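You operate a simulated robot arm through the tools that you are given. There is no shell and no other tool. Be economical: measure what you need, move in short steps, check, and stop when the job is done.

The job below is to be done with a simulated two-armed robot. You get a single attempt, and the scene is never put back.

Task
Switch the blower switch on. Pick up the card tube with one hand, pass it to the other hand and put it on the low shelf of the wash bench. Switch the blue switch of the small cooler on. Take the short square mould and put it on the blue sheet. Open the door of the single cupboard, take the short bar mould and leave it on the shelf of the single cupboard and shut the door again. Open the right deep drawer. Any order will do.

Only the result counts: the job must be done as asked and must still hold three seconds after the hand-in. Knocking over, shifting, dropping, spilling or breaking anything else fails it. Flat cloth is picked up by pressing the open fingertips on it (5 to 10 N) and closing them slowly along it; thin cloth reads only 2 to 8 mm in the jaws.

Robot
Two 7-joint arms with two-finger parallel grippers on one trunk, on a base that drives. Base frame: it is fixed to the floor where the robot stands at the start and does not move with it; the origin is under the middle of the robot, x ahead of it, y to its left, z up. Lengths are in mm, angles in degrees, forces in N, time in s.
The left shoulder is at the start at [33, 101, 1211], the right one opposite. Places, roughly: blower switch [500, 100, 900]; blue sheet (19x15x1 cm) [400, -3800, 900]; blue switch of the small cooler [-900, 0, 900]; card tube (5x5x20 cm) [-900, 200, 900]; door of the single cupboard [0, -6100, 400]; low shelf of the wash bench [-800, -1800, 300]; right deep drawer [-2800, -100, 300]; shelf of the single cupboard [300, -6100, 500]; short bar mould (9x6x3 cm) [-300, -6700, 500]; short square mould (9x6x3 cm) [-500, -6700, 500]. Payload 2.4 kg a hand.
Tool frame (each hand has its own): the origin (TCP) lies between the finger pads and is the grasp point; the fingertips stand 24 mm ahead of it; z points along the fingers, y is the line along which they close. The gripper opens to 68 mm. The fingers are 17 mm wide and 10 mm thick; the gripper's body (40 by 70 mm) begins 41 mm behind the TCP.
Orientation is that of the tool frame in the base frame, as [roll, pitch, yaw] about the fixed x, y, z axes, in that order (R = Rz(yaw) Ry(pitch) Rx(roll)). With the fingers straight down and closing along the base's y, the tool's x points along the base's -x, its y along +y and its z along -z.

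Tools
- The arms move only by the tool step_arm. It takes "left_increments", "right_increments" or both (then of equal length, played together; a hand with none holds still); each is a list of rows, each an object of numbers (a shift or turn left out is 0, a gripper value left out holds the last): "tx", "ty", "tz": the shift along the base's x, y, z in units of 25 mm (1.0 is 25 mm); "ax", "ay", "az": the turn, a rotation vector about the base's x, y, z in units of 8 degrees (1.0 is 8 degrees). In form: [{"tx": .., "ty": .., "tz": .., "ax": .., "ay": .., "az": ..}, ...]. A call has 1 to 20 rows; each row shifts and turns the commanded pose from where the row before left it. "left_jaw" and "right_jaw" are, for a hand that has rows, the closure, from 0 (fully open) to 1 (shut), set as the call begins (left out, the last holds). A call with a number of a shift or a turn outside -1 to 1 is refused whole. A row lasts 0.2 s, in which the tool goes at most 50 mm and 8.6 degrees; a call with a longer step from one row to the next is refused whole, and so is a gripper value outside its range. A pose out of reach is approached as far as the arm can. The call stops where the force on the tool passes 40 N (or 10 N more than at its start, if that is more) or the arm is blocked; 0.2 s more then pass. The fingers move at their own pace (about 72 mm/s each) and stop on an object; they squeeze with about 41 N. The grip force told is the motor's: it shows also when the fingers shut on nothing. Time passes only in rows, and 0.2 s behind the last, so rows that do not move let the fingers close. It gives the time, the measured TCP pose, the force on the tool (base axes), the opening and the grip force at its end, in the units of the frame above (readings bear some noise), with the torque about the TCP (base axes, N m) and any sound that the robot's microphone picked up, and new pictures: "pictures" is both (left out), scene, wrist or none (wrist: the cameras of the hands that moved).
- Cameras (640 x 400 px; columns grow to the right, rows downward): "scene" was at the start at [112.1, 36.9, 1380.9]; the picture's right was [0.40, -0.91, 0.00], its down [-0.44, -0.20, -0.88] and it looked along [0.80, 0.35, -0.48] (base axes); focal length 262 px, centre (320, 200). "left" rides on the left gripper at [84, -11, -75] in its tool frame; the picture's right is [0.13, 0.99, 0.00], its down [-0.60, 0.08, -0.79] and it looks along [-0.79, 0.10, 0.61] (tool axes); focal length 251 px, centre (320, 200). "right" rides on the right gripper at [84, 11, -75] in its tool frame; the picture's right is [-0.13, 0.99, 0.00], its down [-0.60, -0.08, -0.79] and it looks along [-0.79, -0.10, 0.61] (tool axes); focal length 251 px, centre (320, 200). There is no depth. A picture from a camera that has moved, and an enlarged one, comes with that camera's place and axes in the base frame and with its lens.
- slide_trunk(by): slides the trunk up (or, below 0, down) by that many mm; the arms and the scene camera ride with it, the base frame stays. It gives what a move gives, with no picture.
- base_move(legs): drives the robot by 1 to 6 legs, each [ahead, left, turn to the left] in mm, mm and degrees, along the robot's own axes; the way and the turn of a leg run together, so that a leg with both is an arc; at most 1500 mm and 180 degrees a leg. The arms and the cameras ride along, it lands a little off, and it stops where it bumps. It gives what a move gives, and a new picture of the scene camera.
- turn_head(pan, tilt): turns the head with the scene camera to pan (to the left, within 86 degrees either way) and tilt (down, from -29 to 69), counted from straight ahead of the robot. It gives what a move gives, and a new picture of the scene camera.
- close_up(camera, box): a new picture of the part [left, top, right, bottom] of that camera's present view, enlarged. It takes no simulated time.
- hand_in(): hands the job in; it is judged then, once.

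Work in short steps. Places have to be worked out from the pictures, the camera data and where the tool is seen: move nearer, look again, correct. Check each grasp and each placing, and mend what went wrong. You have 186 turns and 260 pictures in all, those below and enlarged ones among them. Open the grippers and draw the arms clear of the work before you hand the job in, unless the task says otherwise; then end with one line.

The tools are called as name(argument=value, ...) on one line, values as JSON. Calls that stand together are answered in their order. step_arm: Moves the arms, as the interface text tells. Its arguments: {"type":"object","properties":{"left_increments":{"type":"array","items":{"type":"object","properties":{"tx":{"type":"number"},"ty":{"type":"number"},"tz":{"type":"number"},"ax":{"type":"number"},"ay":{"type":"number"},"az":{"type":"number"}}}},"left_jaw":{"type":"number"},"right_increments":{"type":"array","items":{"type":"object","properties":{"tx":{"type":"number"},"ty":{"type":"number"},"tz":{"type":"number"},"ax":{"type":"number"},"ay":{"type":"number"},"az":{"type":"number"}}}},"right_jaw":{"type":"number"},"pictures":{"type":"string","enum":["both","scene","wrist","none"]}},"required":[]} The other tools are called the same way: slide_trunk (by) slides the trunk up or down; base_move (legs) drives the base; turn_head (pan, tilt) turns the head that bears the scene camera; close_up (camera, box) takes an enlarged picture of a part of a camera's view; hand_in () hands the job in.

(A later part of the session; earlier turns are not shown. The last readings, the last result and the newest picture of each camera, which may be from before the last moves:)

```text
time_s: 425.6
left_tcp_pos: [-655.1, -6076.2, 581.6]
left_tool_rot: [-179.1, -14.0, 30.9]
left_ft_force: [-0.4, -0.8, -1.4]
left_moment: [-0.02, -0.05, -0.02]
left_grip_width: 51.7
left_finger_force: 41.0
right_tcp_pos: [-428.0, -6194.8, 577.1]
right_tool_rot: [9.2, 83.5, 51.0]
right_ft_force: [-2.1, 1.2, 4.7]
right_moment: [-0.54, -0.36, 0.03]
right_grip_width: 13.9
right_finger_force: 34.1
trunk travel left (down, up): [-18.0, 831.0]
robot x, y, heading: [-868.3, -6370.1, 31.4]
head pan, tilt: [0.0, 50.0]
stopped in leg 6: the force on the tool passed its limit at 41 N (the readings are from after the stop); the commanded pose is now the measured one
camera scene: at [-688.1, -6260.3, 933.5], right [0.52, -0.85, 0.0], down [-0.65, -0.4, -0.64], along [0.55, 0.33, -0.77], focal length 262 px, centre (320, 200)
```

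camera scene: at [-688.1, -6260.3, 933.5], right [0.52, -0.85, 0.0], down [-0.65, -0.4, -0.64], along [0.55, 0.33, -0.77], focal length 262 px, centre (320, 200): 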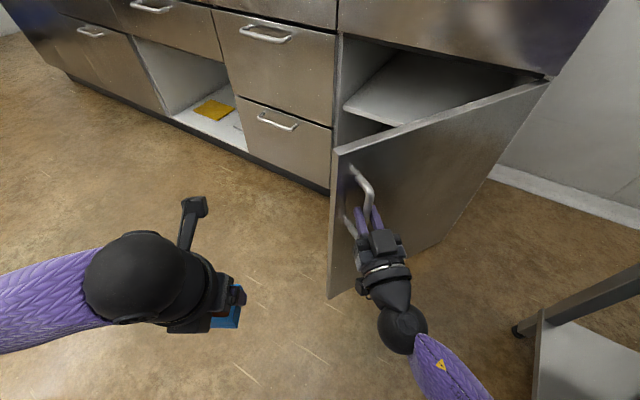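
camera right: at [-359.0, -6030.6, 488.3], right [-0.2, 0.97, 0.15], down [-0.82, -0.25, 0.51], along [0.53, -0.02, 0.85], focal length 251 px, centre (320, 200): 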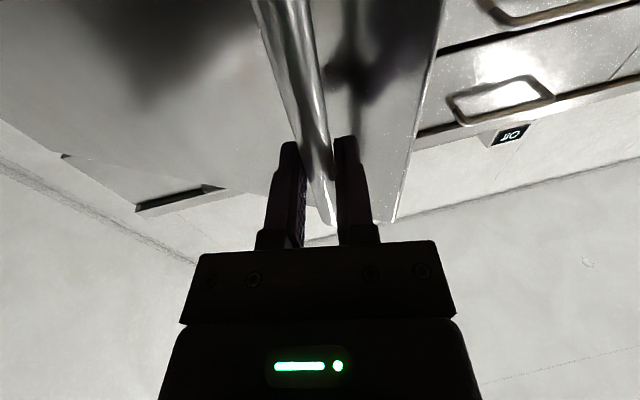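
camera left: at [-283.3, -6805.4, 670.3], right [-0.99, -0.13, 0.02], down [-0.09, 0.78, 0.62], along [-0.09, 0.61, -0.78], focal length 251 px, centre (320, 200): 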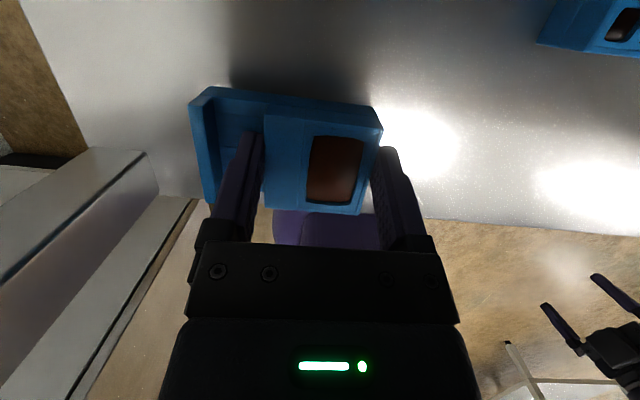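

Door is ~63° open. Release the handle, back the right hand off, and raise it well above the door top.

step_arm(right_increments=[{}, {}, {"tx": -0.67, "ty": -0.6}, {"tx": -0.67, "ty": -0.6}, {"tx": -0.67, "ty": -0.6}, {"tx": -0.67, "ty": -0.6}, {"tz": 1}, {"tz": 1}, {"tz": 1}, {"tz": 1}, {"tz": 1}, {"tz": 1}, {"tz": 1}, {"tz": 1}, {"tz": 1}, {"tz": 1}, {}], right_jaw=0, pictures="none")

base_move(legs=[[-100, 60, 0], [200, 420, 0], [0, 0, -76]])

```text
time_s: 429.2
left_tcp_pos: [-654.8, -6076.2, 581.2]
left_tool_rot: [-179.0, -14.0, 30.9]
left_ft_force: [0.5, -0.1, -2.1]
left_moment: [0.0, -0.03, -0.01]
left_grip_width: 51.9
left_finger_force: 41.3
right_tcp_pos: [-447.1, -6196.0, 769.9]
right_tool_rot: [10.1, 83.5, 51.9]
right_ft_force: [0.2, -0.1, 0.3]
right_moment: [0.02, -0.01, -0.01]
right_grip_width: 68.2
right_finger_force: 0.1
right hand out of reach, approached as far as the arm can: row 10, 11, 12, 13, 14, 15, 16
trunk travel left (down, up): [-18.0, 831.0]
robot x, y, heading: [-870.7, -6372.1, 31.5]
head pan, tilt: [0.0, 50.0]
```

```text
time_s: 436.0
left_tcp_pos: [-689.4, -6027.3, 581.7]
left_tool_rot: [-179.1, -14.0, -41.5]
left_ft_force: [0.3, -0.1, -1.8]
left_moment: [0.0, 0.02, 0.01]
left_grip_width: 51.8
left_finger_force: 41.7
right_tcp_pos: [-741.5, -6261.1, 768.4]
right_tool_rot: [10.2, 83.5, -20.5]
right_ft_force: [-0.1, 0.0, -0.1]
right_moment: [-0.03, 0.04, -0.01]
right_grip_width: 68.2
right_finger_force: 0.0
trunk travel left (down, up): [-18.0, 831.0]
robot x, y, heading: [-1032.4, -5917.6, -40.8]
head pan, tilt: [0.0, 50.0]
camera scene: at [-874.9, -6051.4, 933.4], right [-0.66, -0.76, 0.0], down [-0.58, 0.5, -0.64], along [0.49, -0.42, -0.77], focal length 262 px, centre (320, 200)
```

scene: 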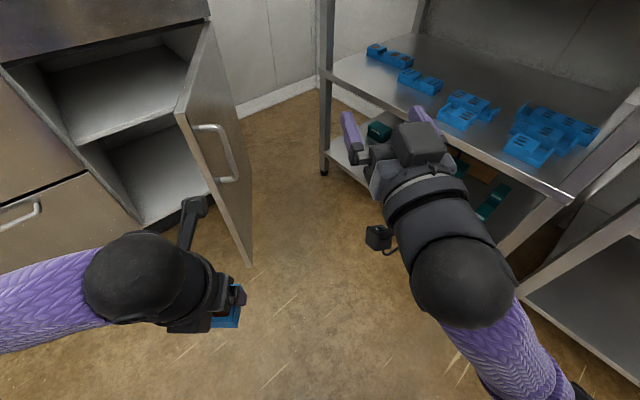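

Tuck the right hand back ~200 mm toward the robot before approaching.

step_arm(right_increments=[{"tx": -0.75, "ty": 0.4, "tz": -0.2}, {"tx": -0.75, "ty": 0.4, "tz": -0.2}, {"tx": -0.75, "ty": 0.4, "tz": -0.2}, {"tx": -0.75, "ty": 0.4}, {"tx": -0.75, "ty": 0.4}, {"tx": -0.75, "ty": 0.4}, {"tx": -0.75, "ty": 0.4}, {"tx": -0.75, "ty": 0.4}, {}], pictures="none")

```text
time_s: 438.0
left_tcp_pos: [-689.8, -6027.9, 581.4]
left_tool_rot: [-179.2, -14.0, -41.5]
left_ft_force: [-0.7, 1.0, -0.9]
left_moment: [-0.04, 0.05, 0.0]
left_grip_width: 51.5
left_finger_force: 40.7
right_tcp_pos: [-775.7, -6216.4, 684.5]
right_tool_rot: [10.2, 83.5, -20.4]
right_ft_force: [0.1, -0.3, -0.5]
right_moment: [0.01, 0.02, 0.0]
right_grip_width: 67.9
right_finger_force: 0.1
right hand out of reach, approached as far as the arm can: row 1, 2, 3, 4, 5, 6, 7, 8
trunk travel left (down, up): [-18.0, 831.0]
robot x, y, heading: [-1032.7, -5913.3, -41.0]
head pan, tilt: [0.0, 50.0]
```

Shift the right hand further to its right, then drive around north and stop short of the cupboard at heading −60°.

step_arm(right_increments=[{"tx": -0.52, "ty": -0.6}, {"tx": -0.52, "ty": -0.6}, {"tx": -0.52, "ty": -0.6}, {"tx": -0.52, "ty": -0.6}, {"tx": -0.3, "ty": -0.35}, {}], pictures="none")

base_move(legs=[[92, 493, 0], [0, 0, -19], [228, 115, 0]])

```text
time_s: 439.4
left_tcp_pos: [-689.7, -6028.1, 581.1]
left_tool_rot: [-179.1, -14.0, -41.5]
left_ft_force: [-1.1, 0.0, -1.3]
left_moment: [-0.01, -0.02, 0.03]
left_grip_width: 51.5
left_finger_force: 41.3
right_tcp_pos: [-827.7, -6288.7, 673.9]
right_tool_rot: [10.1, 83.5, -20.5]
right_ft_force: [-0.4, -0.2, 0.7]
right_moment: [0.03, 0.0, -0.03]
right_grip_width: 68.1
right_finger_force: 0.1
right hand out of reach, approached as far as the arm can: row 1, 2, 3
trunk travel left (down, up): [-18.0, 831.0]
robot x, y, heading: [-1033.9, -5915.0, -40.8]
head pan, tilt: [0.0, 50.0]
```

```text
time_s: 444.5
left_tcp_pos: [-205.5, -5885.6, 588.5]
left_tool_rot: [-179.5, -15.6, -58.7]
left_ft_force: [0.1, -0.2, 0.5]
left_moment: [-0.05, 0.03, 0.0]
left_grip_width: 51.4
left_finger_force: 41.6
right_tcp_pos: [-424.1, -6091.3, 677.8]
right_tool_rot: [-2.0, 83.9, -51.7]
right_ft_force: [-44.2, 27.1, -1.2]
right_moment: [0.11, 0.27, -2.07]
right_grip_width: 68.2
right_finger_force: 0.3
trunk travel left (down, up): [-18.0, 831.0]
robot x, y, heading: [-506.1, -5678.6, -58.9]
head pan, tilt: [0.0, 50.0]
stopped in leg 3: the force on the tool passed its limit at 210 N (the readings are from after the stop); the commanded pose is now the measured one
camera scene: at [-411.7, -5856.3, 936.6], right [-0.85, -0.52, -0.02], down [-0.39, 0.65, -0.65], along [0.35, -0.55, -0.76], focal length 262 px, centre (320, 200)
```

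scene: 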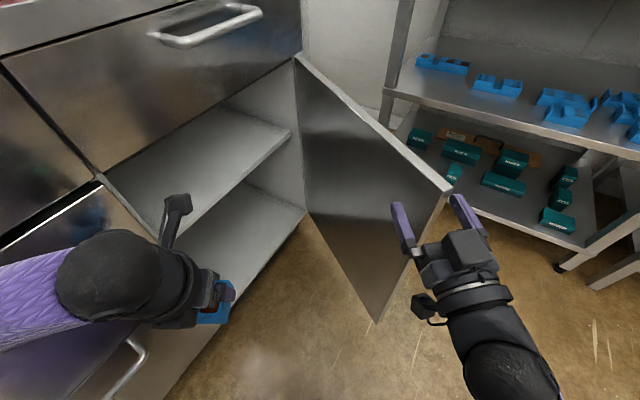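

The right hand ran onto the door's free edge; its open fingers now straddle it. I relieve 15 mm and use this: translate so the inner finger pushes the door further open along its arc.

base_move(legs=[[-18, 0, 0], [17, -34, 0], [17, -34, 0], [17, -34, 0], [20, -34, 0]])

```text
time_s: 447.1
left_tcp_pos: [-291.2, -5901.7, 590.5]
left_tool_rot: [-179.3, -15.6, -48.3]
left_ft_force: [0.7, -0.1, -1.3]
left_moment: [-0.05, 0.03, -0.01]
left_grip_width: 51.6
left_finger_force: 40.7
right_tcp_pos: [-470.6, -6143.6, 679.1]
right_tool_rot: [-0.4, 83.8, -39.5]
right_ft_force: [0.3, -0.3, -0.3]
right_moment: [-0.05, -0.02, 0.02]
right_grip_width: 67.9
right_finger_force: 0.1
trunk travel left (down, up): [-18.0, 831.0]
robot x, y, heading: [-624.2, -5752.6, -48.3]
head pan, tilt: [0.0, 50.0]
camera scene: at [-498.4, -5910.1, 937.4], right [-0.75, -0.67, -0.01], down [-0.5, 0.57, -0.65], along [0.44, -0.48, -0.76], focal length 262 px, centre (320, 200)
```

scene: 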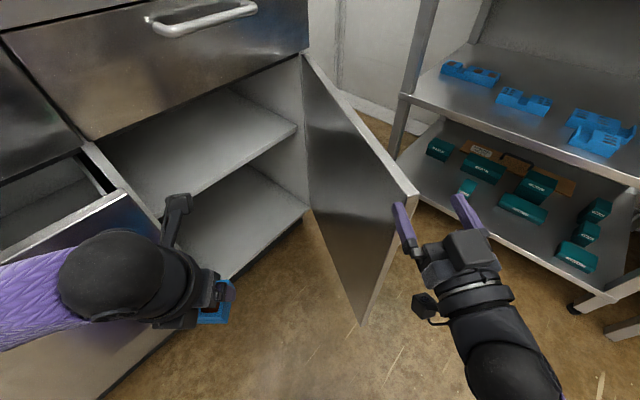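

The left hand seems to have dragged a drawer beside the cupboard open. Zoom in to see.

close_up(camera="scene", box=[0, 80, 320, 400])

turn_head(pan=40, tilt=45)

```text
1.25 times, centred on (160, 240) of scene
camera zoom: at [-498.4, -5910.1, 937.4], right [-0.75, -0.67, -0.01], down [-0.5, 0.57, -0.65], along [0.44, -0.48, -0.76], focal length 328 px, centre (520, 150)
```

zoom: 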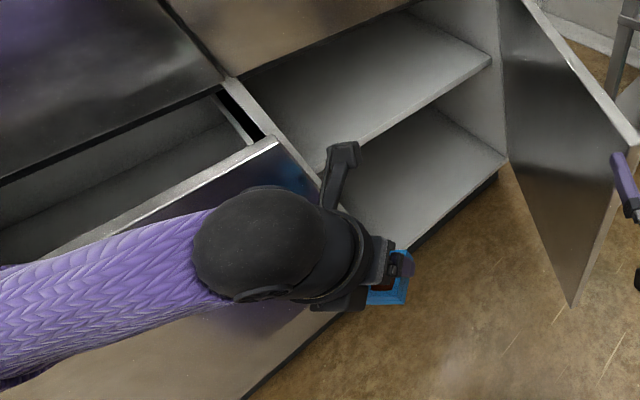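

```text
time_s: 448.2
left_tcp_pos: [-287.8, -5898.5, 588.6]
left_tool_rot: [-179.3, -15.8, -47.9]
left_ft_force: [0.8, 0.0, 0.0]
left_moment: [-0.04, 0.01, -0.02]
left_grip_width: 51.9
left_finger_force: 40.9
right_tcp_pos: [-469.0, -6141.4, 675.7]
right_tool_rot: [-2.5, 83.9, -41.5]
right_ft_force: [-0.7, 0.6, 0.1]
right_moment: [-0.02, -0.03, -0.04]
right_grip_width: 67.9
right_finger_force: 0.1
trunk travel left (down, up): [-18.0, 831.0]
robot x, y, heading: [-626.4, -5752.7, -47.9]
head pan, tilt: [40.0, 45.0]
camera scene: at [-467.0, -5862.4, 942.9], right [-0.14, -0.99, 0.0], down [-0.69, 0.1, -0.72], along [0.71, -0.1, -0.7], focal length 262 px, centre (320, 200)
```

scene: 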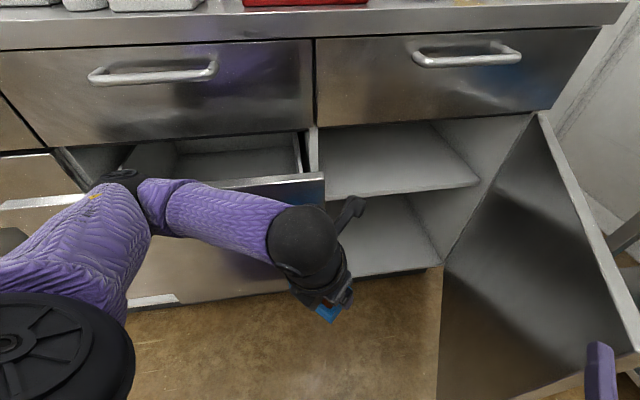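

The left elbow is over the mid drawer and has pulled it open. I lift the trunk 130 mm to free the arm.

slide_trunk(by=130)

base_move(legs=[[-200, -60, 0]])

```text
time_s: 449.8
left_tcp_pos: [-283.5, -5899.8, 712.3]
left_tool_rot: [180.0, -15.0, -48.1]
left_ft_force: [0.1, -0.6, -0.6]
left_moment: [-0.03, -0.02, -0.02]
left_grip_width: 51.2
left_finger_force: 40.8
right_tcp_pos: [-460.9, -6142.3, 803.9]
right_tool_rot: [-7.3, 84.5, -46.5]
right_ft_force: [0.5, 0.0, -0.1]
right_moment: [0.01, 0.0, 0.05]
right_grip_width: 68.3
right_finger_force: 0.0
trunk travel left (down, up): [-148.0, 701.0]
robot x, y, heading: [-621.8, -5751.0, -48.1]
head pan, tilt: [40.0, 45.0]
```

```text
time_s: 451.4
left_tcp_pos: [-461.7, -5794.4, 712.2]
left_tool_rot: [179.9, -15.0, -48.3]
left_ft_force: [0.1, 1.1, -0.5]
left_moment: [-0.03, 0.0, 0.01]
left_grip_width: 51.8
left_finger_force: 40.8
right_tcp_pos: [-638.8, -6036.4, 803.3]
right_tool_rot: [-7.6, 84.3, -46.7]
right_ft_force: [-0.7, -0.6, 0.2]
right_moment: [0.0, -0.02, 0.01]
right_grip_width: 68.1
right_finger_force: 0.0
trunk travel left (down, up): [-148.0, 701.0]
robot x, y, heading: [-801.6, -5646.6, -48.5]
head pan, tilt: [40.0, 45.0]
camera scene: at [-662.4, -5722.1, 1075.5], right [-0.15, -0.99, 0.0], down [-0.7, 0.1, -0.71], along [0.7, -0.1, -0.71], focal length 262 px, centre (320, 200)
```

scene: 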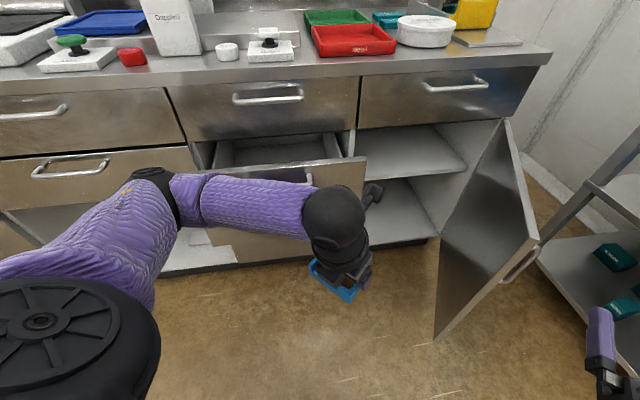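

Freed. To push that drawer shut I'll use the right hand with the robot turned to +45° (left arm kept away): turn, lower the right hand, close it, and line up at y≈-5740.

base_move(legs=[[0, 0, 93.5]])

step_arm(right_increments=[{"tz": -1}, {"tz": -1}, {"tz": -1}, {"tz": -1}, {"tz": -1}, {"tz": -1}, {}], right_jaw=1, pictures="none")

slide_trunk(by=-120)

turn_head(pan=-30, tilt=45)

```text
time_s: 455.8
left_tcp_pos: [-681.1, -5291.8, 712.3]
left_tool_rot: [179.9, -15.0, 46.7]
left_ft_force: [1.4, -1.3, -1.5]
left_moment: [-0.01, -0.03, 0.03]
left_grip_width: 51.6
left_finger_force: 40.9
right_tcp_pos: [-425.2, -5449.5, 804.8]
right_tool_rot: [-7.4, 84.4, 48.1]
right_ft_force: [0.2, 0.7, 0.3]
right_moment: [0.0, 0.02, 0.01]
right_grip_width: 68.5
right_finger_force: 0.0
trunk travel left (down, up): [-148.0, 701.0]
robot x, y, heading: [-803.9, -5647.6, 46.5]
head pan, tilt: [40.0, 45.0]
camera scene: at [-735.4, -5500.3, 1075.6], right [1.0, -0.06, 0.0], down [-0.04, -0.71, -0.71], along [0.04, 0.71, -0.71], focal length 262 px, centre (320, 200)
```

scene: 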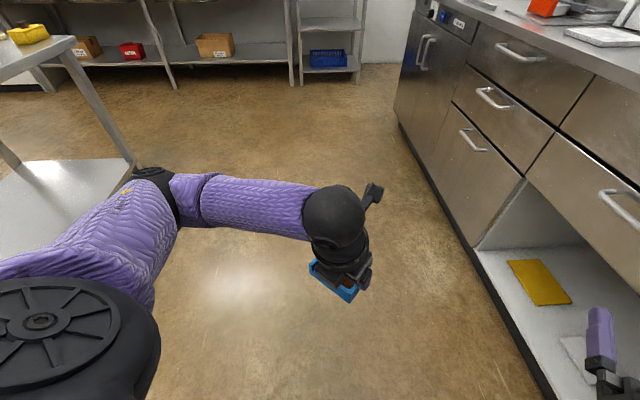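

```text
time_s: 457.4
left_tcp_pos: [-681.2, -5292.1, 712.6]
left_tool_rot: [180.0, -15.1, 46.6]
left_ft_force: [-0.4, -0.2, -0.9]
left_moment: [-0.01, -0.02, 0.0]
left_grip_width: 51.6
left_finger_force: 41.3
right_tcp_pos: [-424.2, -5448.4, 654.6]
right_tool_rot: [-7.4, 84.3, 48.1]
right_ft_force: [0.2, -0.1, -0.5]
right_moment: [0.0, 0.02, 0.03]
right_grip_width: 0.1
right_finger_force: 23.5
trunk travel left (down, up): [-148.0, 701.0]
robot x, y, heading: [-803.0, -5645.7, 46.3]
head pan, tilt: [40.0, 45.0]
```

```text
time_s: 458.9
left_tcp_pos: [-681.5, -5293.2, 592.5]
left_tool_rot: [180.0, -15.2, 46.6]
left_ft_force: [0.6, 0.2, -0.5]
left_moment: [-0.02, -0.01, 0.04]
left_grip_width: 51.8
left_finger_force: 40.8
right_tcp_pos: [-424.7, -5450.4, 534.1]
right_tool_rot: [-7.9, 84.3, 47.8]
right_ft_force: [0.6, 0.1, 0.1]
right_moment: [0.02, 0.05, 0.03]
right_grip_width: 0.0
right_finger_force: 24.0
trunk travel left (down, up): [-28.0, 821.0]
robot x, y, heading: [-801.9, -5641.8, 46.3]
head pan, tilt: [40.0, 45.0]
```

```text
time_s: 460.3
left_tcp_pos: [-680.4, -5293.3, 591.1]
left_tool_rot: [-179.9, -15.0, 46.6]
left_ft_force: [0.0, -0.3, -0.9]
left_moment: [-0.02, 0.0, 0.0]
left_grip_width: 51.6
left_finger_force: 41.1
right_tcp_pos: [-426.2, -5450.9, 534.5]
right_tool_rot: [-7.5, 84.4, 48.0]
right_ft_force: [-0.3, -0.4, -0.1]
right_moment: [0.01, 0.0, -0.01]
right_grip_width: 0.0
right_finger_force: 23.7
trunk travel left (down, up): [-28.0, 821.0]
robot x, y, heading: [-799.0, -5645.8, 46.5]
head pan, tilt: [-30.0, 45.0]
camera scene: at [-634.3, -5528.8, 950.9], right [0.28, -0.96, 0.0], down [-0.68, -0.2, -0.71], along [0.68, 0.2, -0.71], focal length 262 px, centre (320, 200)
```

scene: 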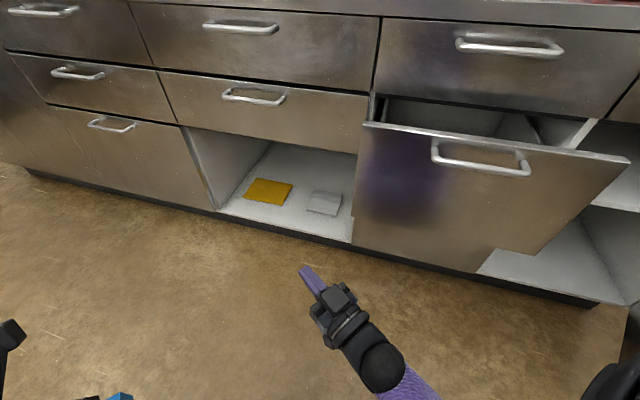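

The drawer front (z 414–690, y -5481…-5917) is ≈110 mm out. Move the closed right hand in front of its centre and push +x.

base_move(legs=[[-60, -327, 0], [76, -80, 0], [28, -29, 0], [21, -22, 0]])

```text
time_s: 464.3
left_tcp_pos: [-316.9, -5551.2, 592.2]
left_tool_rot: [179.9, -15.1, 46.4]
left_ft_force: [-0.2, -0.6, -1.2]
left_moment: [-0.01, 0.0, 0.02]
left_grip_width: 51.8
left_finger_force: 41.2
right_tcp_pos: [-65.8, -5709.5, 533.6]
right_tool_rot: [-6.7, 84.3, 49.2]
right_ft_force: [-7.0, -4.0, 3.9]
right_moment: [0.04, -0.05, 0.0]
right_grip_width: 0.0
right_finger_force: 23.6
trunk travel left (down, up): [-28.0, 821.0]
robot x, y, heading: [-437.6, -5902.2, 46.0]
head pan, tilt: [-30.0, 45.0]
stopped in leg 4: the force on the tool passed its limit at 68 N (the readings are from after the stop); the commanded pose is now the measured one
camera scene: at [-271.8, -5787.8, 951.1], right [0.28, -0.96, 0.0], down [-0.68, -0.2, -0.71], along [0.68, 0.2, -0.71], focal length 262 px, centre (320, 200)
```

scene: 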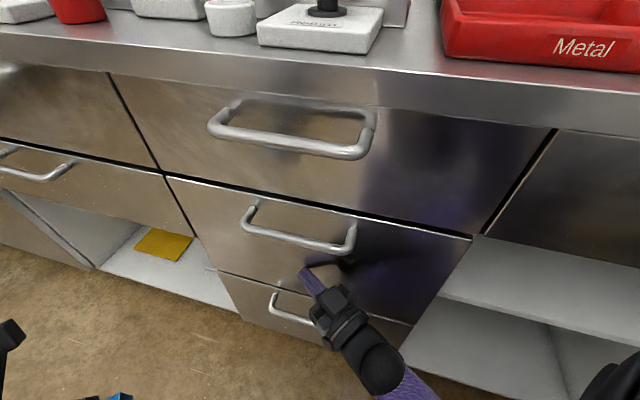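

The drawer is shut again. For the door: approach its free edge with the tool aligned with the door plane (robot heading ≈−30° from the west), grip the edge and arc about the hinge. Back away and turn.

base_move(legs=[[-70, 72, 0], [-87, 316, 0], [0, 0, -76]])

step_arm(right_increments=[{}, {}, {}], right_jaw=0, pictures="none")

turn_head(pan=0, tilt=40)

```text
time_s: 470.4
left_tcp_pos: [-456.7, -5769.8, 591.9]
left_tool_rot: [-180.0, -15.0, -28.6]
left_ft_force: [0.2, 0.2, -1.1]
left_moment: [0.0, -0.03, -0.02]
left_grip_width: 51.5
left_finger_force: 41.3
right_tcp_pos: [-544.2, -6054.4, 533.6]
right_tool_rot: [-6.3, 84.4, -25.7]
right_ft_force: [0.2, -1.3, 0.9]
right_moment: [0.02, -0.01, 0.04]
right_grip_width: 0.0
right_finger_force: 24.0
trunk travel left (down, up): [-28.0, 821.0]
robot x, y, heading: [-826.3, -5741.5, -28.8]
head pan, tilt: [-30.0, 45.0]
camera scene: at [-672.2, -5874.7, 950.9], right [-0.86, -0.52, 0.0], down [-0.37, 0.61, -0.71], along [0.37, -0.61, -0.71], focal length 262 px, centre (320, 200)
```

scene: 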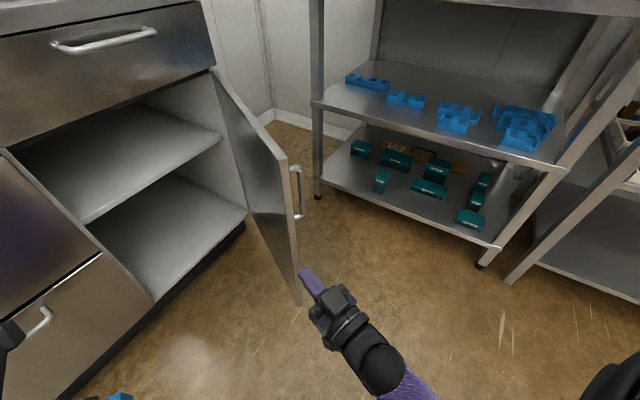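

```text
time_s: 471.2
left_tcp_pos: [-457.6, -5770.3, 592.4]
left_tool_rot: [-180.0, -15.1, -28.6]
left_ft_force: [-0.2, 1.1, -1.2]
left_moment: [0.01, 0.0, -0.03]
left_grip_width: 51.6
left_finger_force: 40.9
right_tcp_pos: [-543.5, -6054.3, 533.2]
right_tool_rot: [-6.4, 84.3, -25.7]
right_ft_force: [-0.6, -0.4, 0.0]
right_moment: [-0.02, -0.02, 0.01]
right_grip_width: 68.0
right_finger_force: 0.0
trunk travel left (down, up): [-28.0, 821.0]
robot x, y, heading: [-828.0, -5746.4, -29.0]
head pan, tilt: [-30.0, 45.0]
```

```text
time_s: 472.2
left_tcp_pos: [-457.2, -5770.6, 592.8]
left_tool_rot: [180.0, -15.1, -28.7]
left_ft_force: [-0.1, -1.0, 0.0]
left_moment: [-0.01, 0.02, 0.01]
left_grip_width: 51.4
left_finger_force: 40.8
right_tcp_pos: [-543.8, -6054.8, 533.4]
right_tool_rot: [-6.3, 84.4, -25.7]
right_ft_force: [-0.6, 0.6, -1.1]
right_moment: [-0.02, 0.01, -0.02]
right_grip_width: 68.3
right_finger_force: 0.0
trunk travel left (down, up): [-28.0, 821.0]
robot x, y, heading: [-827.8, -5745.4, -29.1]
head pan, tilt: [0.0, 40.0]
camera scene: at [-639.9, -5846.2, 958.1], right [-0.48, -0.88, 0.0], down [-0.56, 0.31, -0.77], along [0.67, -0.37, -0.64], focal length 262 px, centre (320, 200)
```

scene: 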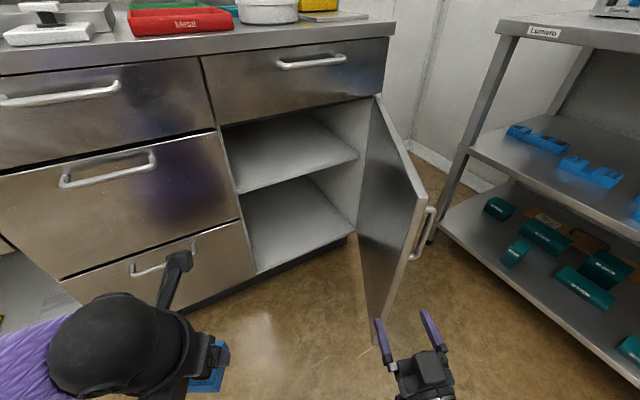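

Door edge ≈(-440, -6155). Lower the right hand to z≈450 (below the handle), shift right 61, advance 138 along the tool, and clamp the door's edge.

step_arm(right_increments=[{"tz": -0.9}, {"tz": -0.9}, {"tz": -0.9}, {"tz": -0.6}, {}], pictures="none")

base_move(legs=[[10, -60, 0], [132, 22, 0]])

step_arm(right_increments=[{}, {}, {}, {}], right_jaw=1, pictures="none")

```text
time_s: 473.4
left_tcp_pos: [-456.5, -5771.0, 592.2]
left_tool_rot: [180.0, -15.0, -28.6]
left_ft_force: [0.1, 0.1, -0.8]
left_moment: [0.03, 0.01, 0.0]
left_grip_width: 51.6
left_finger_force: 40.8
right_tcp_pos: [-545.6, -6054.7, 453.4]
right_tool_rot: [-6.3, 84.4, -25.7]
right_ft_force: [0.4, 0.5, 0.4]
right_moment: [0.0, 0.03, -0.01]
right_grip_width: 67.7
right_finger_force: 0.0
trunk travel left (down, up): [-28.0, 821.0]
robot x, y, heading: [-826.9, -5742.8, -28.9]
head pan, tilt: [0.0, 40.0]
```

```text
time_s: 475.2
left_tcp_pos: [-347.8, -5871.7, 593.1]
left_tool_rot: [180.0, -15.0, -28.8]
left_ft_force: [-0.9, 0.4, -0.7]
left_moment: [-0.02, -0.01, -0.01]
left_grip_width: 52.0
left_finger_force: 41.2
right_tcp_pos: [-437.5, -6156.7, 453.8]
right_tool_rot: [-6.3, 84.4, -25.8]
right_ft_force: [0.1, -0.2, 1.1]
right_moment: [-0.01, 0.01, -0.02]
right_grip_width: 67.9
right_finger_force: 0.1
trunk travel left (down, up): [-28.0, 821.0]
robot x, y, heading: [-718.4, -5845.5, -28.9]
head pan, tilt: [0.0, 40.0]
camera scene: at [-531.7, -5948.1, 958.2], right [-0.48, -0.87, 0.0], down [-0.56, 0.31, -0.77], along [0.67, -0.37, -0.64], focal length 262 px, centre (320, 200)
```

scene: 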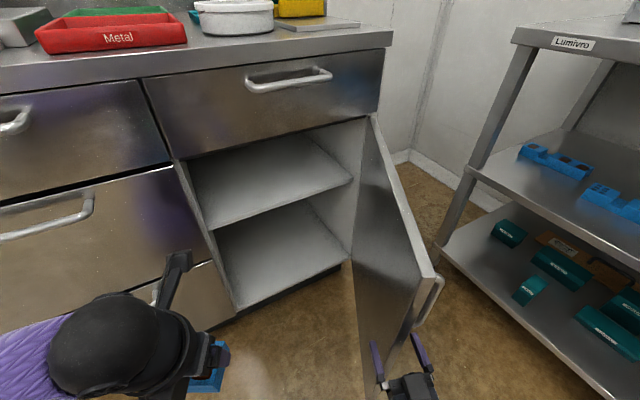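

```text
time_s: 476.2
left_tcp_pos: [-349.0, -5872.9, 591.3]
left_tool_rot: [180.0, -15.0, -28.8]
left_ft_force: [1.0, 0.2, -0.9]
left_moment: [-0.03, 0.01, -0.01]
left_grip_width: 51.8
left_finger_force: 41.3
right_tcp_pos: [-437.6, -6156.3, 452.3]
right_tool_rot: [-5.7, 84.4, -25.1]
right_ft_force: [-3.5, -1.8, -0.2]
right_moment: [0.28, -0.27, -1.38]
right_grip_width: 23.6
right_finger_force: 39.4
trunk travel left (down, up): [-28.0, 821.0]
robot x, y, heading: [-718.0, -5845.6, -29.1]
head pan, tilt: [0.0, 40.0]
```

Door edge clamped (23.6 mm). Arc about the hinge: legs of [-11.3, -73.3, 5].

base_move(legs=[[-11.3, -73.3, 5], [-11.3, -73.3, 5], [-11.3, -73.3, 5], [-11.3, -73.3, 5], [-11.3, -73.3, 5], [-11.3, -73.3, 5]])

```text
time_s: 480.4
left_tcp_pos: [-556.7, -6089.9, 592.3]
left_tool_rot: [-180.0, -15.1, 0.8]
left_ft_force: [0.2, -0.6, -0.5]
left_moment: [-0.01, -0.01, -0.02]
left_grip_width: 51.5
left_finger_force: 40.7
right_tcp_pos: [-494.0, -6380.1, 454.0]
right_tool_rot: [-6.1, 84.3, 4.0]
right_ft_force: [-30.0, -4.0, -2.3]
right_moment: [0.35, 0.39, -1.52]
right_grip_width: 24.1
right_finger_force: 40.0
trunk travel left (down, up): [-28.0, 821.0]
robot x, y, heading: [-889.2, -6246.8, 0.4]
head pan, tilt: [0.0, 40.0]
camera scene: at [-678.3, -6246.4, 958.4], right [0.01, -1.0, 0.0], down [-0.64, -0.01, -0.77], along [0.77, 0.01, -0.64], focal length 262 px, centre (320, 200)
```

scene: 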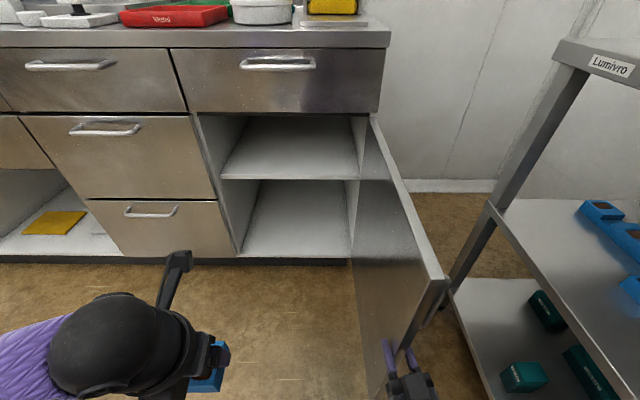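

The door stands at ~90° with everything else closed. Release the edge, back off, move north to y≈-6135; shift the left hand right by 120 and tilt it 15° more forward.

step_arm(right_increments=[{}, {}, {}], right_jaw=0, pictures="none")

base_move(legs=[[-110, 0, 0], [0, 112, -0.4]])

step_arm(left_increments=[{"ty": -0.8, "ay": -0.5}, {"ty": -0.8, "ay": -0.5}, {"ty": -0.8, "ay": -0.5}, {"ty": -0.8, "ay": -0.4}, {"ty": -0.8}, {"ty": -0.8}, {"tx": 0.8, "tz": -0.2}, {"tx": 0.8, "tz": -0.2}, {"tx": 0.8, "tz": -0.2}, {"tx": 0.8, "tz": -0.2}, {}], left_jaw=1, pictures="wrist")

```text
time_s: 481.2
left_tcp_pos: [-555.5, -6089.5, 592.5]
left_tool_rot: [180.0, -15.0, 0.8]
left_ft_force: [-0.2, 0.4, -0.4]
left_moment: [0.04, -0.01, 0.01]
left_grip_width: 51.5
left_finger_force: 41.2
right_tcp_pos: [-493.0, -6380.8, 453.3]
right_tool_rot: [-6.3, 84.5, 3.9]
right_ft_force: [0.5, 0.0, 0.2]
right_moment: [0.01, -0.02, 0.0]
right_grip_width: 68.1
right_finger_force: 0.1
trunk travel left (down, up): [-28.0, 821.0]
robot x, y, heading: [-888.6, -6248.6, 0.5]
head pan, tilt: [0.0, 40.0]
```

```text
time_s: 483.2
left_tcp_pos: [-666.9, -5982.1, 591.6]
left_tool_rot: [-180.0, -15.0, 0.3]
left_ft_force: [0.1, 0.4, 0.0]
left_moment: [-0.01, -0.02, 0.0]
left_grip_width: 51.7
left_finger_force: 40.9
right_tcp_pos: [-605.2, -6274.2, 452.3]
right_tool_rot: [-6.1, 84.5, 3.4]
right_ft_force: [0.1, 0.2, -0.1]
right_moment: [0.04, -0.02, 0.0]
right_grip_width: 68.0
right_finger_force: 0.1
trunk travel left (down, up): [-28.0, 821.0]
robot x, y, heading: [-1004.6, -6137.2, 0.5]
head pan, tilt: [0.0, 40.0]
camera scene: at [-789.2, -6138.3, 958.2], right [0.0, -1.0, 0.0], down [-0.64, 0.0, -0.77], along [0.77, 0.0, -0.64], focal length 262 px, centre (320, 200)
```

scene: 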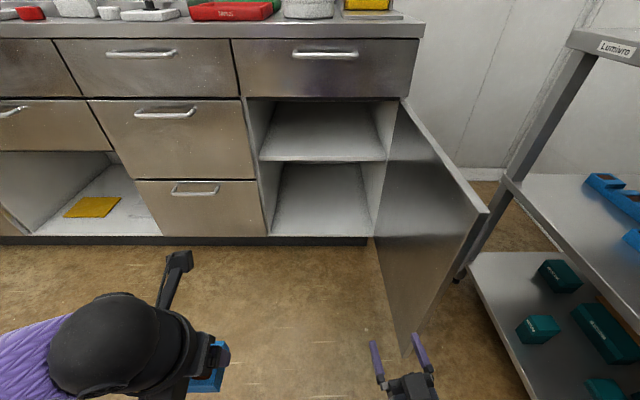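

```text
time_s: 485.6
left_tcp_pos: [-575.6, -6105.0, 568.4]
left_tool_rot: [179.9, -30.2, 0.6]
left_ft_force: [-0.2, 0.0, -0.7]
left_moment: [0.03, 0.02, 0.03]
left_grip_width: 51.5
left_finger_force: 40.3
left hand out of reach, approached as far as the arm can: row 1, 2
right_tcp_pos: [-606.1, -6273.5, 453.7]
right_tool_rot: [-6.2, 84.4, 3.4]
right_ft_force: [0.7, -0.9, 0.2]
right_moment: [-0.01, -0.03, -0.04]
right_grip_width: 68.0
right_finger_force: 0.0
trunk travel left (down, up): [-28.0, 821.0]
robot x, y, heading: [-1002.9, -6141.3, 0.1]
head pan, tilt: [0.0, 40.0]
camera left: at [-541.7, -6093.4, 675.9], right [0.12, -0.99, 0.07], down [-0.92, -0.08, 0.38], along [-0.37, -0.11, -0.92], focal length 251 px, centre (320, 200)
```

left: 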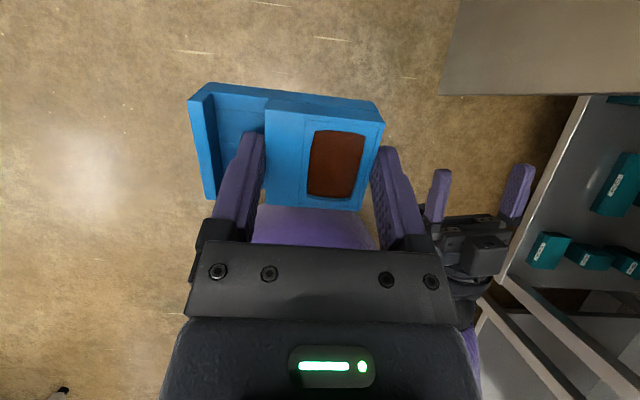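

Mould still well held. Drive 460 mm ahead, then extend the left arm into the opening.

base_move(legs=[[300, 0, 0], [160, 0, 0]])

step_arm(left_increments=[{"tx": 0.5}, {"tx": 0.5}, {"tx": 0.4}, {}], pictures="both")

```text
time_s: 488.7
left_tcp_pos: [-110.9, -6105.8, 569.4]
left_tool_rot: [179.9, -30.1, 0.2]
left_ft_force: [0.1, -0.1, -0.5]
left_moment: [0.01, 0.0, 0.02]
left_grip_width: 51.6
left_finger_force: 41.4
right_tcp_pos: [-142.1, -6275.8, 453.3]
right_tool_rot: [-6.4, 84.3, 3.1]
right_ft_force: [0.5, -0.3, 0.1]
right_moment: [-0.02, 0.02, 0.0]
right_grip_width: 67.8
right_finger_force: 0.0
trunk travel left (down, up): [-28.0, 821.0]
robot x, y, heading: [-535.4, -6139.1, -0.3]
head pan, tilt: [0.0, 40.0]
camera scene: at [-324.0, -6139.5, 958.2], right [0.0, -1.0, 0.0], down [-0.64, 0.0, -0.77], along [0.77, 0.0, -0.64], focal length 262 px, centre (320, 200)
```

scene: 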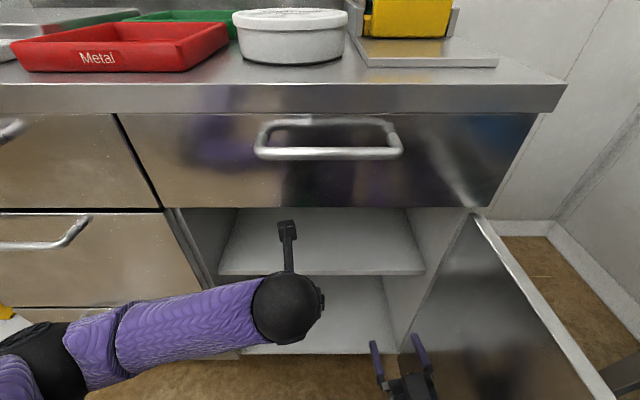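

```text
time_s: 489.7
left_tcp_pos: [-74.9, -6104.7, 566.4]
left_tool_rot: [179.9, -30.1, 0.1]
left_ft_force: [-0.1, 0.1, -2.0]
left_moment: [0.0, 0.02, 0.01]
left_grip_width: 51.8
left_finger_force: 40.9
right_tcp_pos: [-140.9, -6276.7, 452.7]
right_tool_rot: [-6.1, 84.5, 3.2]
right_ft_force: [-0.1, 0.5, 0.3]
right_moment: [-0.03, 0.02, 0.01]
right_grip_width: 67.7
right_finger_force: 0.1
trunk travel left (down, up): [-28.0, 821.0]
robot x, y, heading: [-538.8, -6142.6, -0.1]
head pan, tilt: [0.0, 40.0]
camera scene: at [-324.0, -6139.5, 958.1], right [0.0, -1.0, 0.0], down [-0.64, 0.0, -0.77], along [0.77, 0.0, -0.64], focal length 262 px, centre (320, 200)
camera left: at [-41.7, -6094.7, 674.7], right [0.11, -0.99, 0.07], down [-0.92, -0.08, 0.38], along [-0.37, -0.11, -0.92], focal length 251 px, centre (320, 200)
```

scene: 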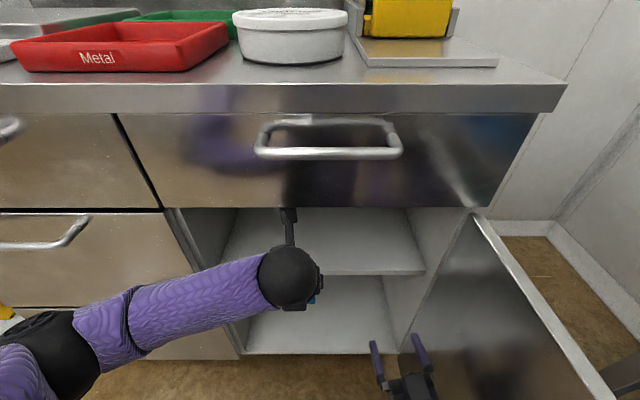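
left: 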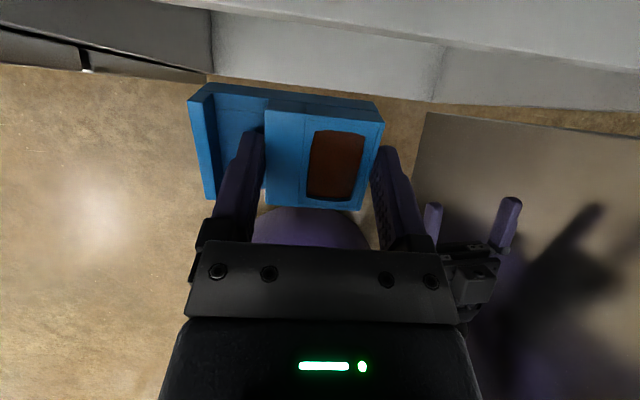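

Re-evaluating, the shelf edge is x≈6 and z≈481. Tilt another 15° forward (to 45°), then go in to x≈45 at z≈548, below the drawer.

step_arm(left_increments=[{"ay": -0.65}, {"ay": -0.65}, {"ay": -0.6}, {"tx": 0.7, "tz": -0.2}, {"tx": 0.7, "tz": -0.2}, {"tx": 0.7, "tz": -0.2}, {"tx": 0.7, "tz": -0.1}, {"tx": 0.7}, {"tx": 0.7}, {"tx": 0.6}, {}], pictures="wrist")

```text
time_s: 492.1
left_tcp_pos: [44.5, -6105.1, 550.3]
left_tool_rot: [179.8, -45.5, 0.2]
left_ft_force: [0.0, -1.1, -0.9]
left_moment: [-0.02, 0.05, 0.02]
left_grip_width: 51.6
left_finger_force: 41.0
right_tcp_pos: [-141.1, -6277.3, 454.0]
right_tool_rot: [-6.3, 84.4, 3.3]
right_ft_force: [0.4, -1.2, 0.3]
right_moment: [0.02, 0.0, 0.01]
right_grip_width: 68.1
right_finger_force: 0.1
trunk travel left (down, up): [-28.0, 821.0]
robot x, y, heading: [-539.3, -6136.9, -0.2]
head pan, tilt: [0.0, 40.0]
camera left: at [48.5, -6095.1, 663.5], right [0.09, -0.99, 0.09], down [-0.99, -0.08, 0.13], along [-0.12, -0.11, -0.99], focal length 251 px, centre (320, 200)
```

left: 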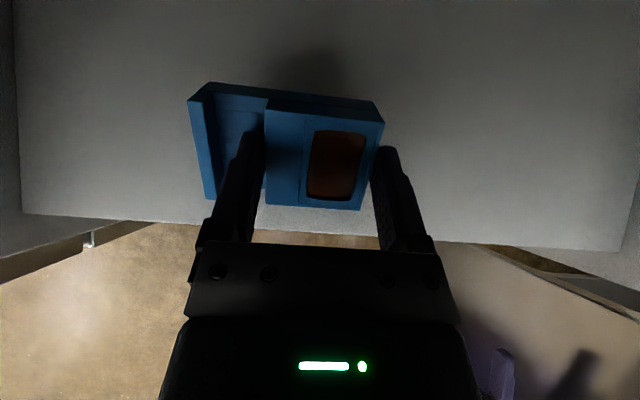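

Over the shelf (edge x≈4). Go 15 mm further and lower to contact.

step_arm(left_increments=[{"tx": 0.6}, {"tz": -0.25}, {"tz": -0.2}, {"tz": -0.15}, {"tz": -0.15}, {"tz": -0.15}, {"tz": -0.15}, {}], pictures="none")

```text
time_s: 493.5
left_tcp_pos: [61.9, -6107.1, 536.0]
left_tool_rot: [179.7, -46.5, 0.2]
left_ft_force: [2.1, 0.3, 22.0]
left_moment: [0.38, -0.14, 0.0]
left_grip_width: 52.0
left_finger_force: 41.2
right_tcp_pos: [-141.6, -6276.6, 454.4]
right_tool_rot: [-6.1, 84.3, 3.3]
right_ft_force: [0.7, -0.3, 0.5]
right_moment: [0.05, -0.03, 0.02]
right_grip_width: 68.0
right_finger_force: 0.0
trunk travel left (down, up): [-28.0, 821.0]
robot x, y, heading: [-537.3, -6135.1, 0.2]
head pan, tilt: [0.0, 40.0]
stopped in row 7 (left hand): the force on the tool passed its limit at 44 N (the readings are from after the stop); the commanded pose is now the measured one
```

Contact as predicted. Release.

step_arm(left_increments=[{"tz": 0.04}, {}, {}, {}], left_jaw=0.06, pictures="wrist")

```text
time_s: 494.5
left_tcp_pos: [60.2, -6106.8, 533.2]
left_tool_rot: [179.7, -45.9, 0.3]
left_ft_force: [-0.1, 0.9, 0.4]
left_moment: [0.01, -0.05, 0.03]
left_grip_width: 63.9
left_finger_force: 0.0
right_tcp_pos: [-141.0, -6276.7, 452.9]
right_tool_rot: [-6.2, 84.4, 3.3]
right_ft_force: [0.9, 0.5, 0.7]
right_moment: [0.01, 0.02, -0.01]
right_grip_width: 68.0
right_finger_force: 0.2
trunk travel left (down, up): [-28.0, 821.0]
robot x, y, heading: [-535.2, -6139.9, 0.0]
head pan, tilt: [0.0, 40.0]
camera left: at [64.4, -6096.1, 645.4], right [0.09, -0.99, 0.1], down [-0.99, -0.08, 0.12], along [-0.11, -0.11, -0.99], focal length 251 px, centre (320, 200)
```

left: 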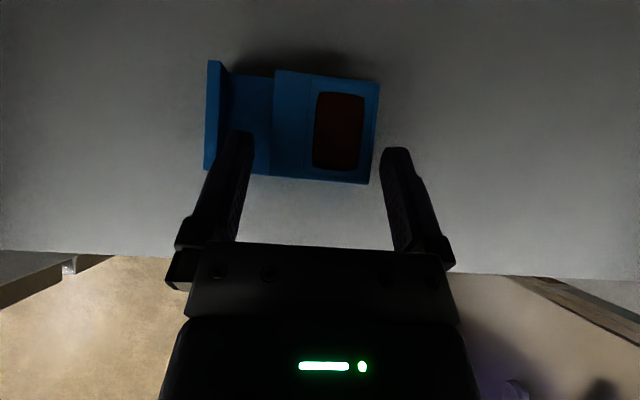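

Mould lies flat on the cupboard shelf. Withdraw the left hand straight out, then drive back.

step_arm(left_increments=[{"tx": -0.4, "tz": 0.2}, {"tx": -0.8}, {"tx": -0.8}, {"tx": -0.8}, {"tx": -0.8}, {"tx": -0.8}, {"tx": -0.8}, {"tx": -0.8}, {}], pictures="none")

base_move(legs=[[-350, 0, 0]])

```text
time_s: 496.5
left_tcp_pos: [-89.8, -6105.5, 537.2]
left_tool_rot: [179.7, -46.0, 0.2]
left_ft_force: [-0.1, 0.5, -0.7]
left_moment: [-0.01, 0.05, 0.01]
left_grip_width: 63.9
left_finger_force: 0.1
right_tcp_pos: [-142.9, -6275.4, 454.0]
right_tool_rot: [-6.1, 84.4, 3.3]
right_ft_force: [0.4, -0.4, 0.3]
right_moment: [0.01, 0.01, -0.02]
right_grip_width: 67.8
right_finger_force: 0.0
trunk travel left (down, up): [-28.0, 821.0]
robot x, y, heading: [-538.3, -6142.4, 0.2]
head pan, tilt: [0.0, 40.0]
```

```text
time_s: 498.8
left_tcp_pos: [-434.6, -6105.6, 537.6]
left_tool_rot: [179.7, -45.9, 0.4]
left_ft_force: [0.4, -0.4, -0.5]
left_moment: [0.02, 0.0, -0.02]
left_grip_width: 64.0
left_finger_force: 0.1
right_tcp_pos: [-486.6, -6275.9, 452.9]
right_tool_rot: [-6.2, 84.5, 3.4]
right_ft_force: [0.5, -0.7, -0.1]
right_moment: [-0.01, -0.01, 0.01]
right_grip_width: 68.0
right_finger_force: 0.1
trunk travel left (down, up): [-28.0, 821.0]
robot x, y, heading: [-883.5, -6136.9, 0.3]
head pan, tilt: [0.0, 40.0]
camera scene: at [-669.4, -6139.0, 958.2], right [0.0, -1.0, 0.0], down [-0.64, 0.0, -0.77], along [0.77, 0.0, -0.64], focal length 262 px, centre (320, 200)
```

scene: 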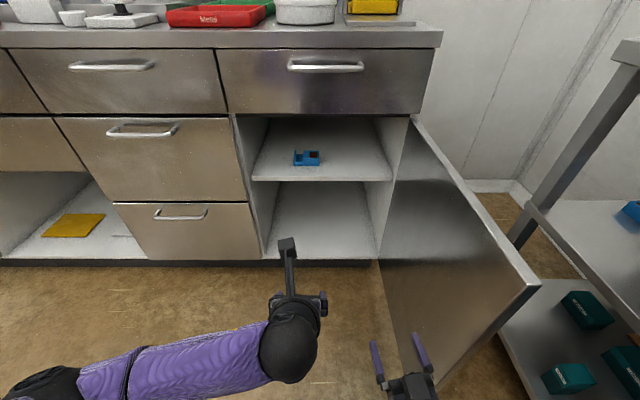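

The bar mould is on the shelf. Now shut the door: close the right fist, go round the free edge to its outer side (heading 10°), and push north.

step_arm(right_increments=[{}, {}, {}], right_jaw=1, pictures="none")

base_move(legs=[[-135, 0, 0], [0, -222, 0], [0, 0, 9.7], [146, -26, 0], [20, 78, 0], [20, 78, 0]])

```text
time_s: 499.6
left_tcp_pos: [-435.4, -6104.6, 537.8]
left_tool_rot: [179.7, -45.9, 0.4]
left_ft_force: [-0.5, 0.9, -0.1]
left_moment: [0.0, -0.01, 0.0]
left_grip_width: 64.0
left_finger_force: 0.0
right_tcp_pos: [-486.1, -6275.8, 452.3]
right_tool_rot: [-6.2, 84.4, 3.5]
right_ft_force: [-0.6, -0.6, 0.0]
right_moment: [0.03, 0.01, -0.02]
right_grip_width: 0.0
right_finger_force: 23.2
trunk travel left (down, up): [-28.0, 821.0]
robot x, y, heading: [-883.2, -6141.0, 0.2]
head pan, tilt: [0.0, 40.0]
```

```text
time_s: 505.2
left_tcp_pos: [-419.2, -6090.1, 538.4]
left_tool_rot: [179.7, -45.8, 10.2]
left_ft_force: [-0.3, 0.2, -0.1]
left_moment: [-0.03, 0.03, -0.01]
left_grip_width: 64.0
left_finger_force: 0.1
right_tcp_pos: [-439.7, -6268.1, 452.7]
right_tool_rot: [-6.2, 84.4, 13.2]
right_ft_force: [-0.2, -0.2, 0.3]
right_moment: [0.0, 0.02, -0.02]
right_grip_width: 0.0
right_finger_force: 23.7
trunk travel left (down, up): [-28.0, 821.0]
robot x, y, heading: [-852.6, -6203.3, 9.9]
head pan, tilt: [0.0, 40.0]
camera scene: at [-644.0, -6164.3, 958.2], right [0.17, -0.98, 0.0], down [-0.63, -0.11, -0.77], along [0.75, 0.13, -0.64], focal length 262 px, centre (320, 200)
```

scene: 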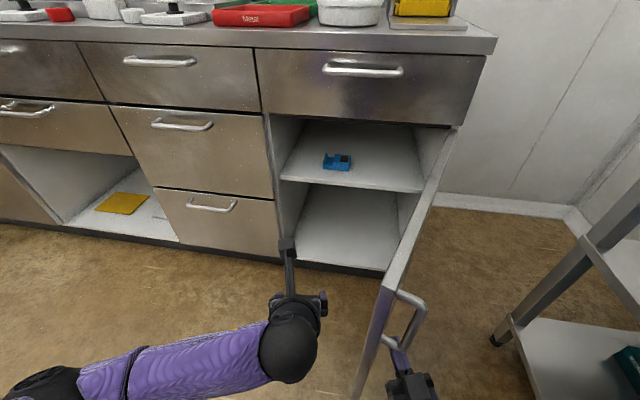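

The door is closing (~72°), but the left hand is in its path. Back out west, go south, turn to 45° so that the left hand is clear, and come up to the outer face.

base_move(legs=[[-128, 23, 0], [-39, -222, 0], [0, 0, 35], [81, -81, 0]])

```text
time_s: 510.3
left_tcp_pos: [-584.3, -6085.2, 537.6]
left_tool_rot: [179.7, -45.9, 45.6]
left_ft_force: [0.0, -0.5, -0.9]
left_moment: [0.02, 0.0, 0.03]
left_grip_width: 64.0
left_finger_force: 0.1
right_tcp_pos: [-497.9, -6240.8, 453.5]
right_tool_rot: [-6.2, 84.4, 48.7]
right_ft_force: [-0.5, 0.3, 1.5]
right_moment: [0.01, -0.02, 0.02]
right_grip_width: 0.2
right_finger_force: 23.8
trunk travel left (down, up): [-28.0, 821.0]
robot x, y, heading: [-872.0, -6427.1, 45.3]
head pan, tilt: [0.0, 40.0]
camera scene: at [-724.8, -6275.8, 958.2], right [0.71, -0.7, 0.0], down [-0.45, -0.46, -0.77], along [0.54, 0.54, -0.64], focal length 262 px, centre (320, 200)
```

scene: 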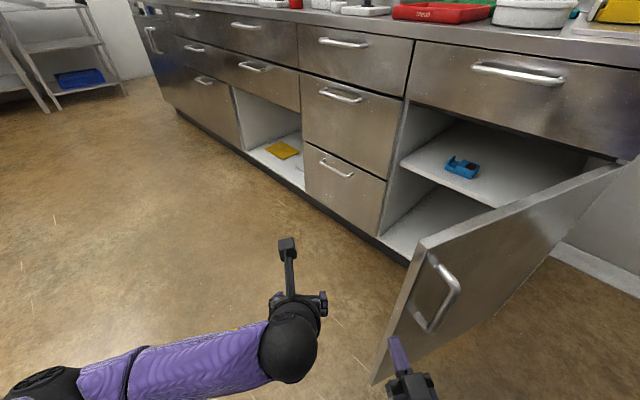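

Perfect view: fist at the outer face below the handle. Push the door along its closing arc.

base_move(legs=[[21, -55, 0], [76, 20, 0], [76, 20, 0], [138, -12, 0]])

```text
time_s: 513.5
left_tcp_pos: [-347.2, -5880.2, 538.4]
left_tool_rot: [179.7, -46.0, 45.7]
left_ft_force: [1.0, -0.1, -0.4]
left_moment: [0.01, 0.01, 0.0]
left_grip_width: 64.0
left_finger_force: 0.0
right_tcp_pos: [-262.3, -6034.9, 453.5]
right_tool_rot: [-6.2, 84.4, 48.9]
right_ft_force: [0.2, 0.3, 0.6]
right_moment: [-0.02, 0.01, -0.02]
right_grip_width: 0.0
right_finger_force: 23.9
trunk travel left (down, up): [-28.0, 821.0]
robot x, y, heading: [-634.2, -6223.2, 45.3]
head pan, tilt: [0.0, 40.0]
camera scene: at [-487.8, -6071.9, 958.2], right [0.71, -0.7, 0.0], down [-0.45, -0.46, -0.77], along [0.54, 0.55, -0.64], focal length 262 px, centre (320, 200)
```

scene: 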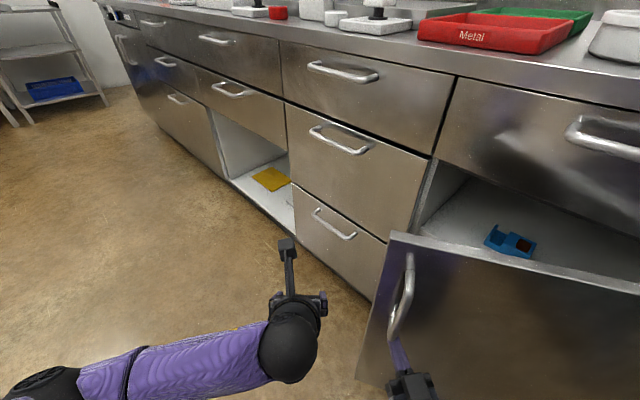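

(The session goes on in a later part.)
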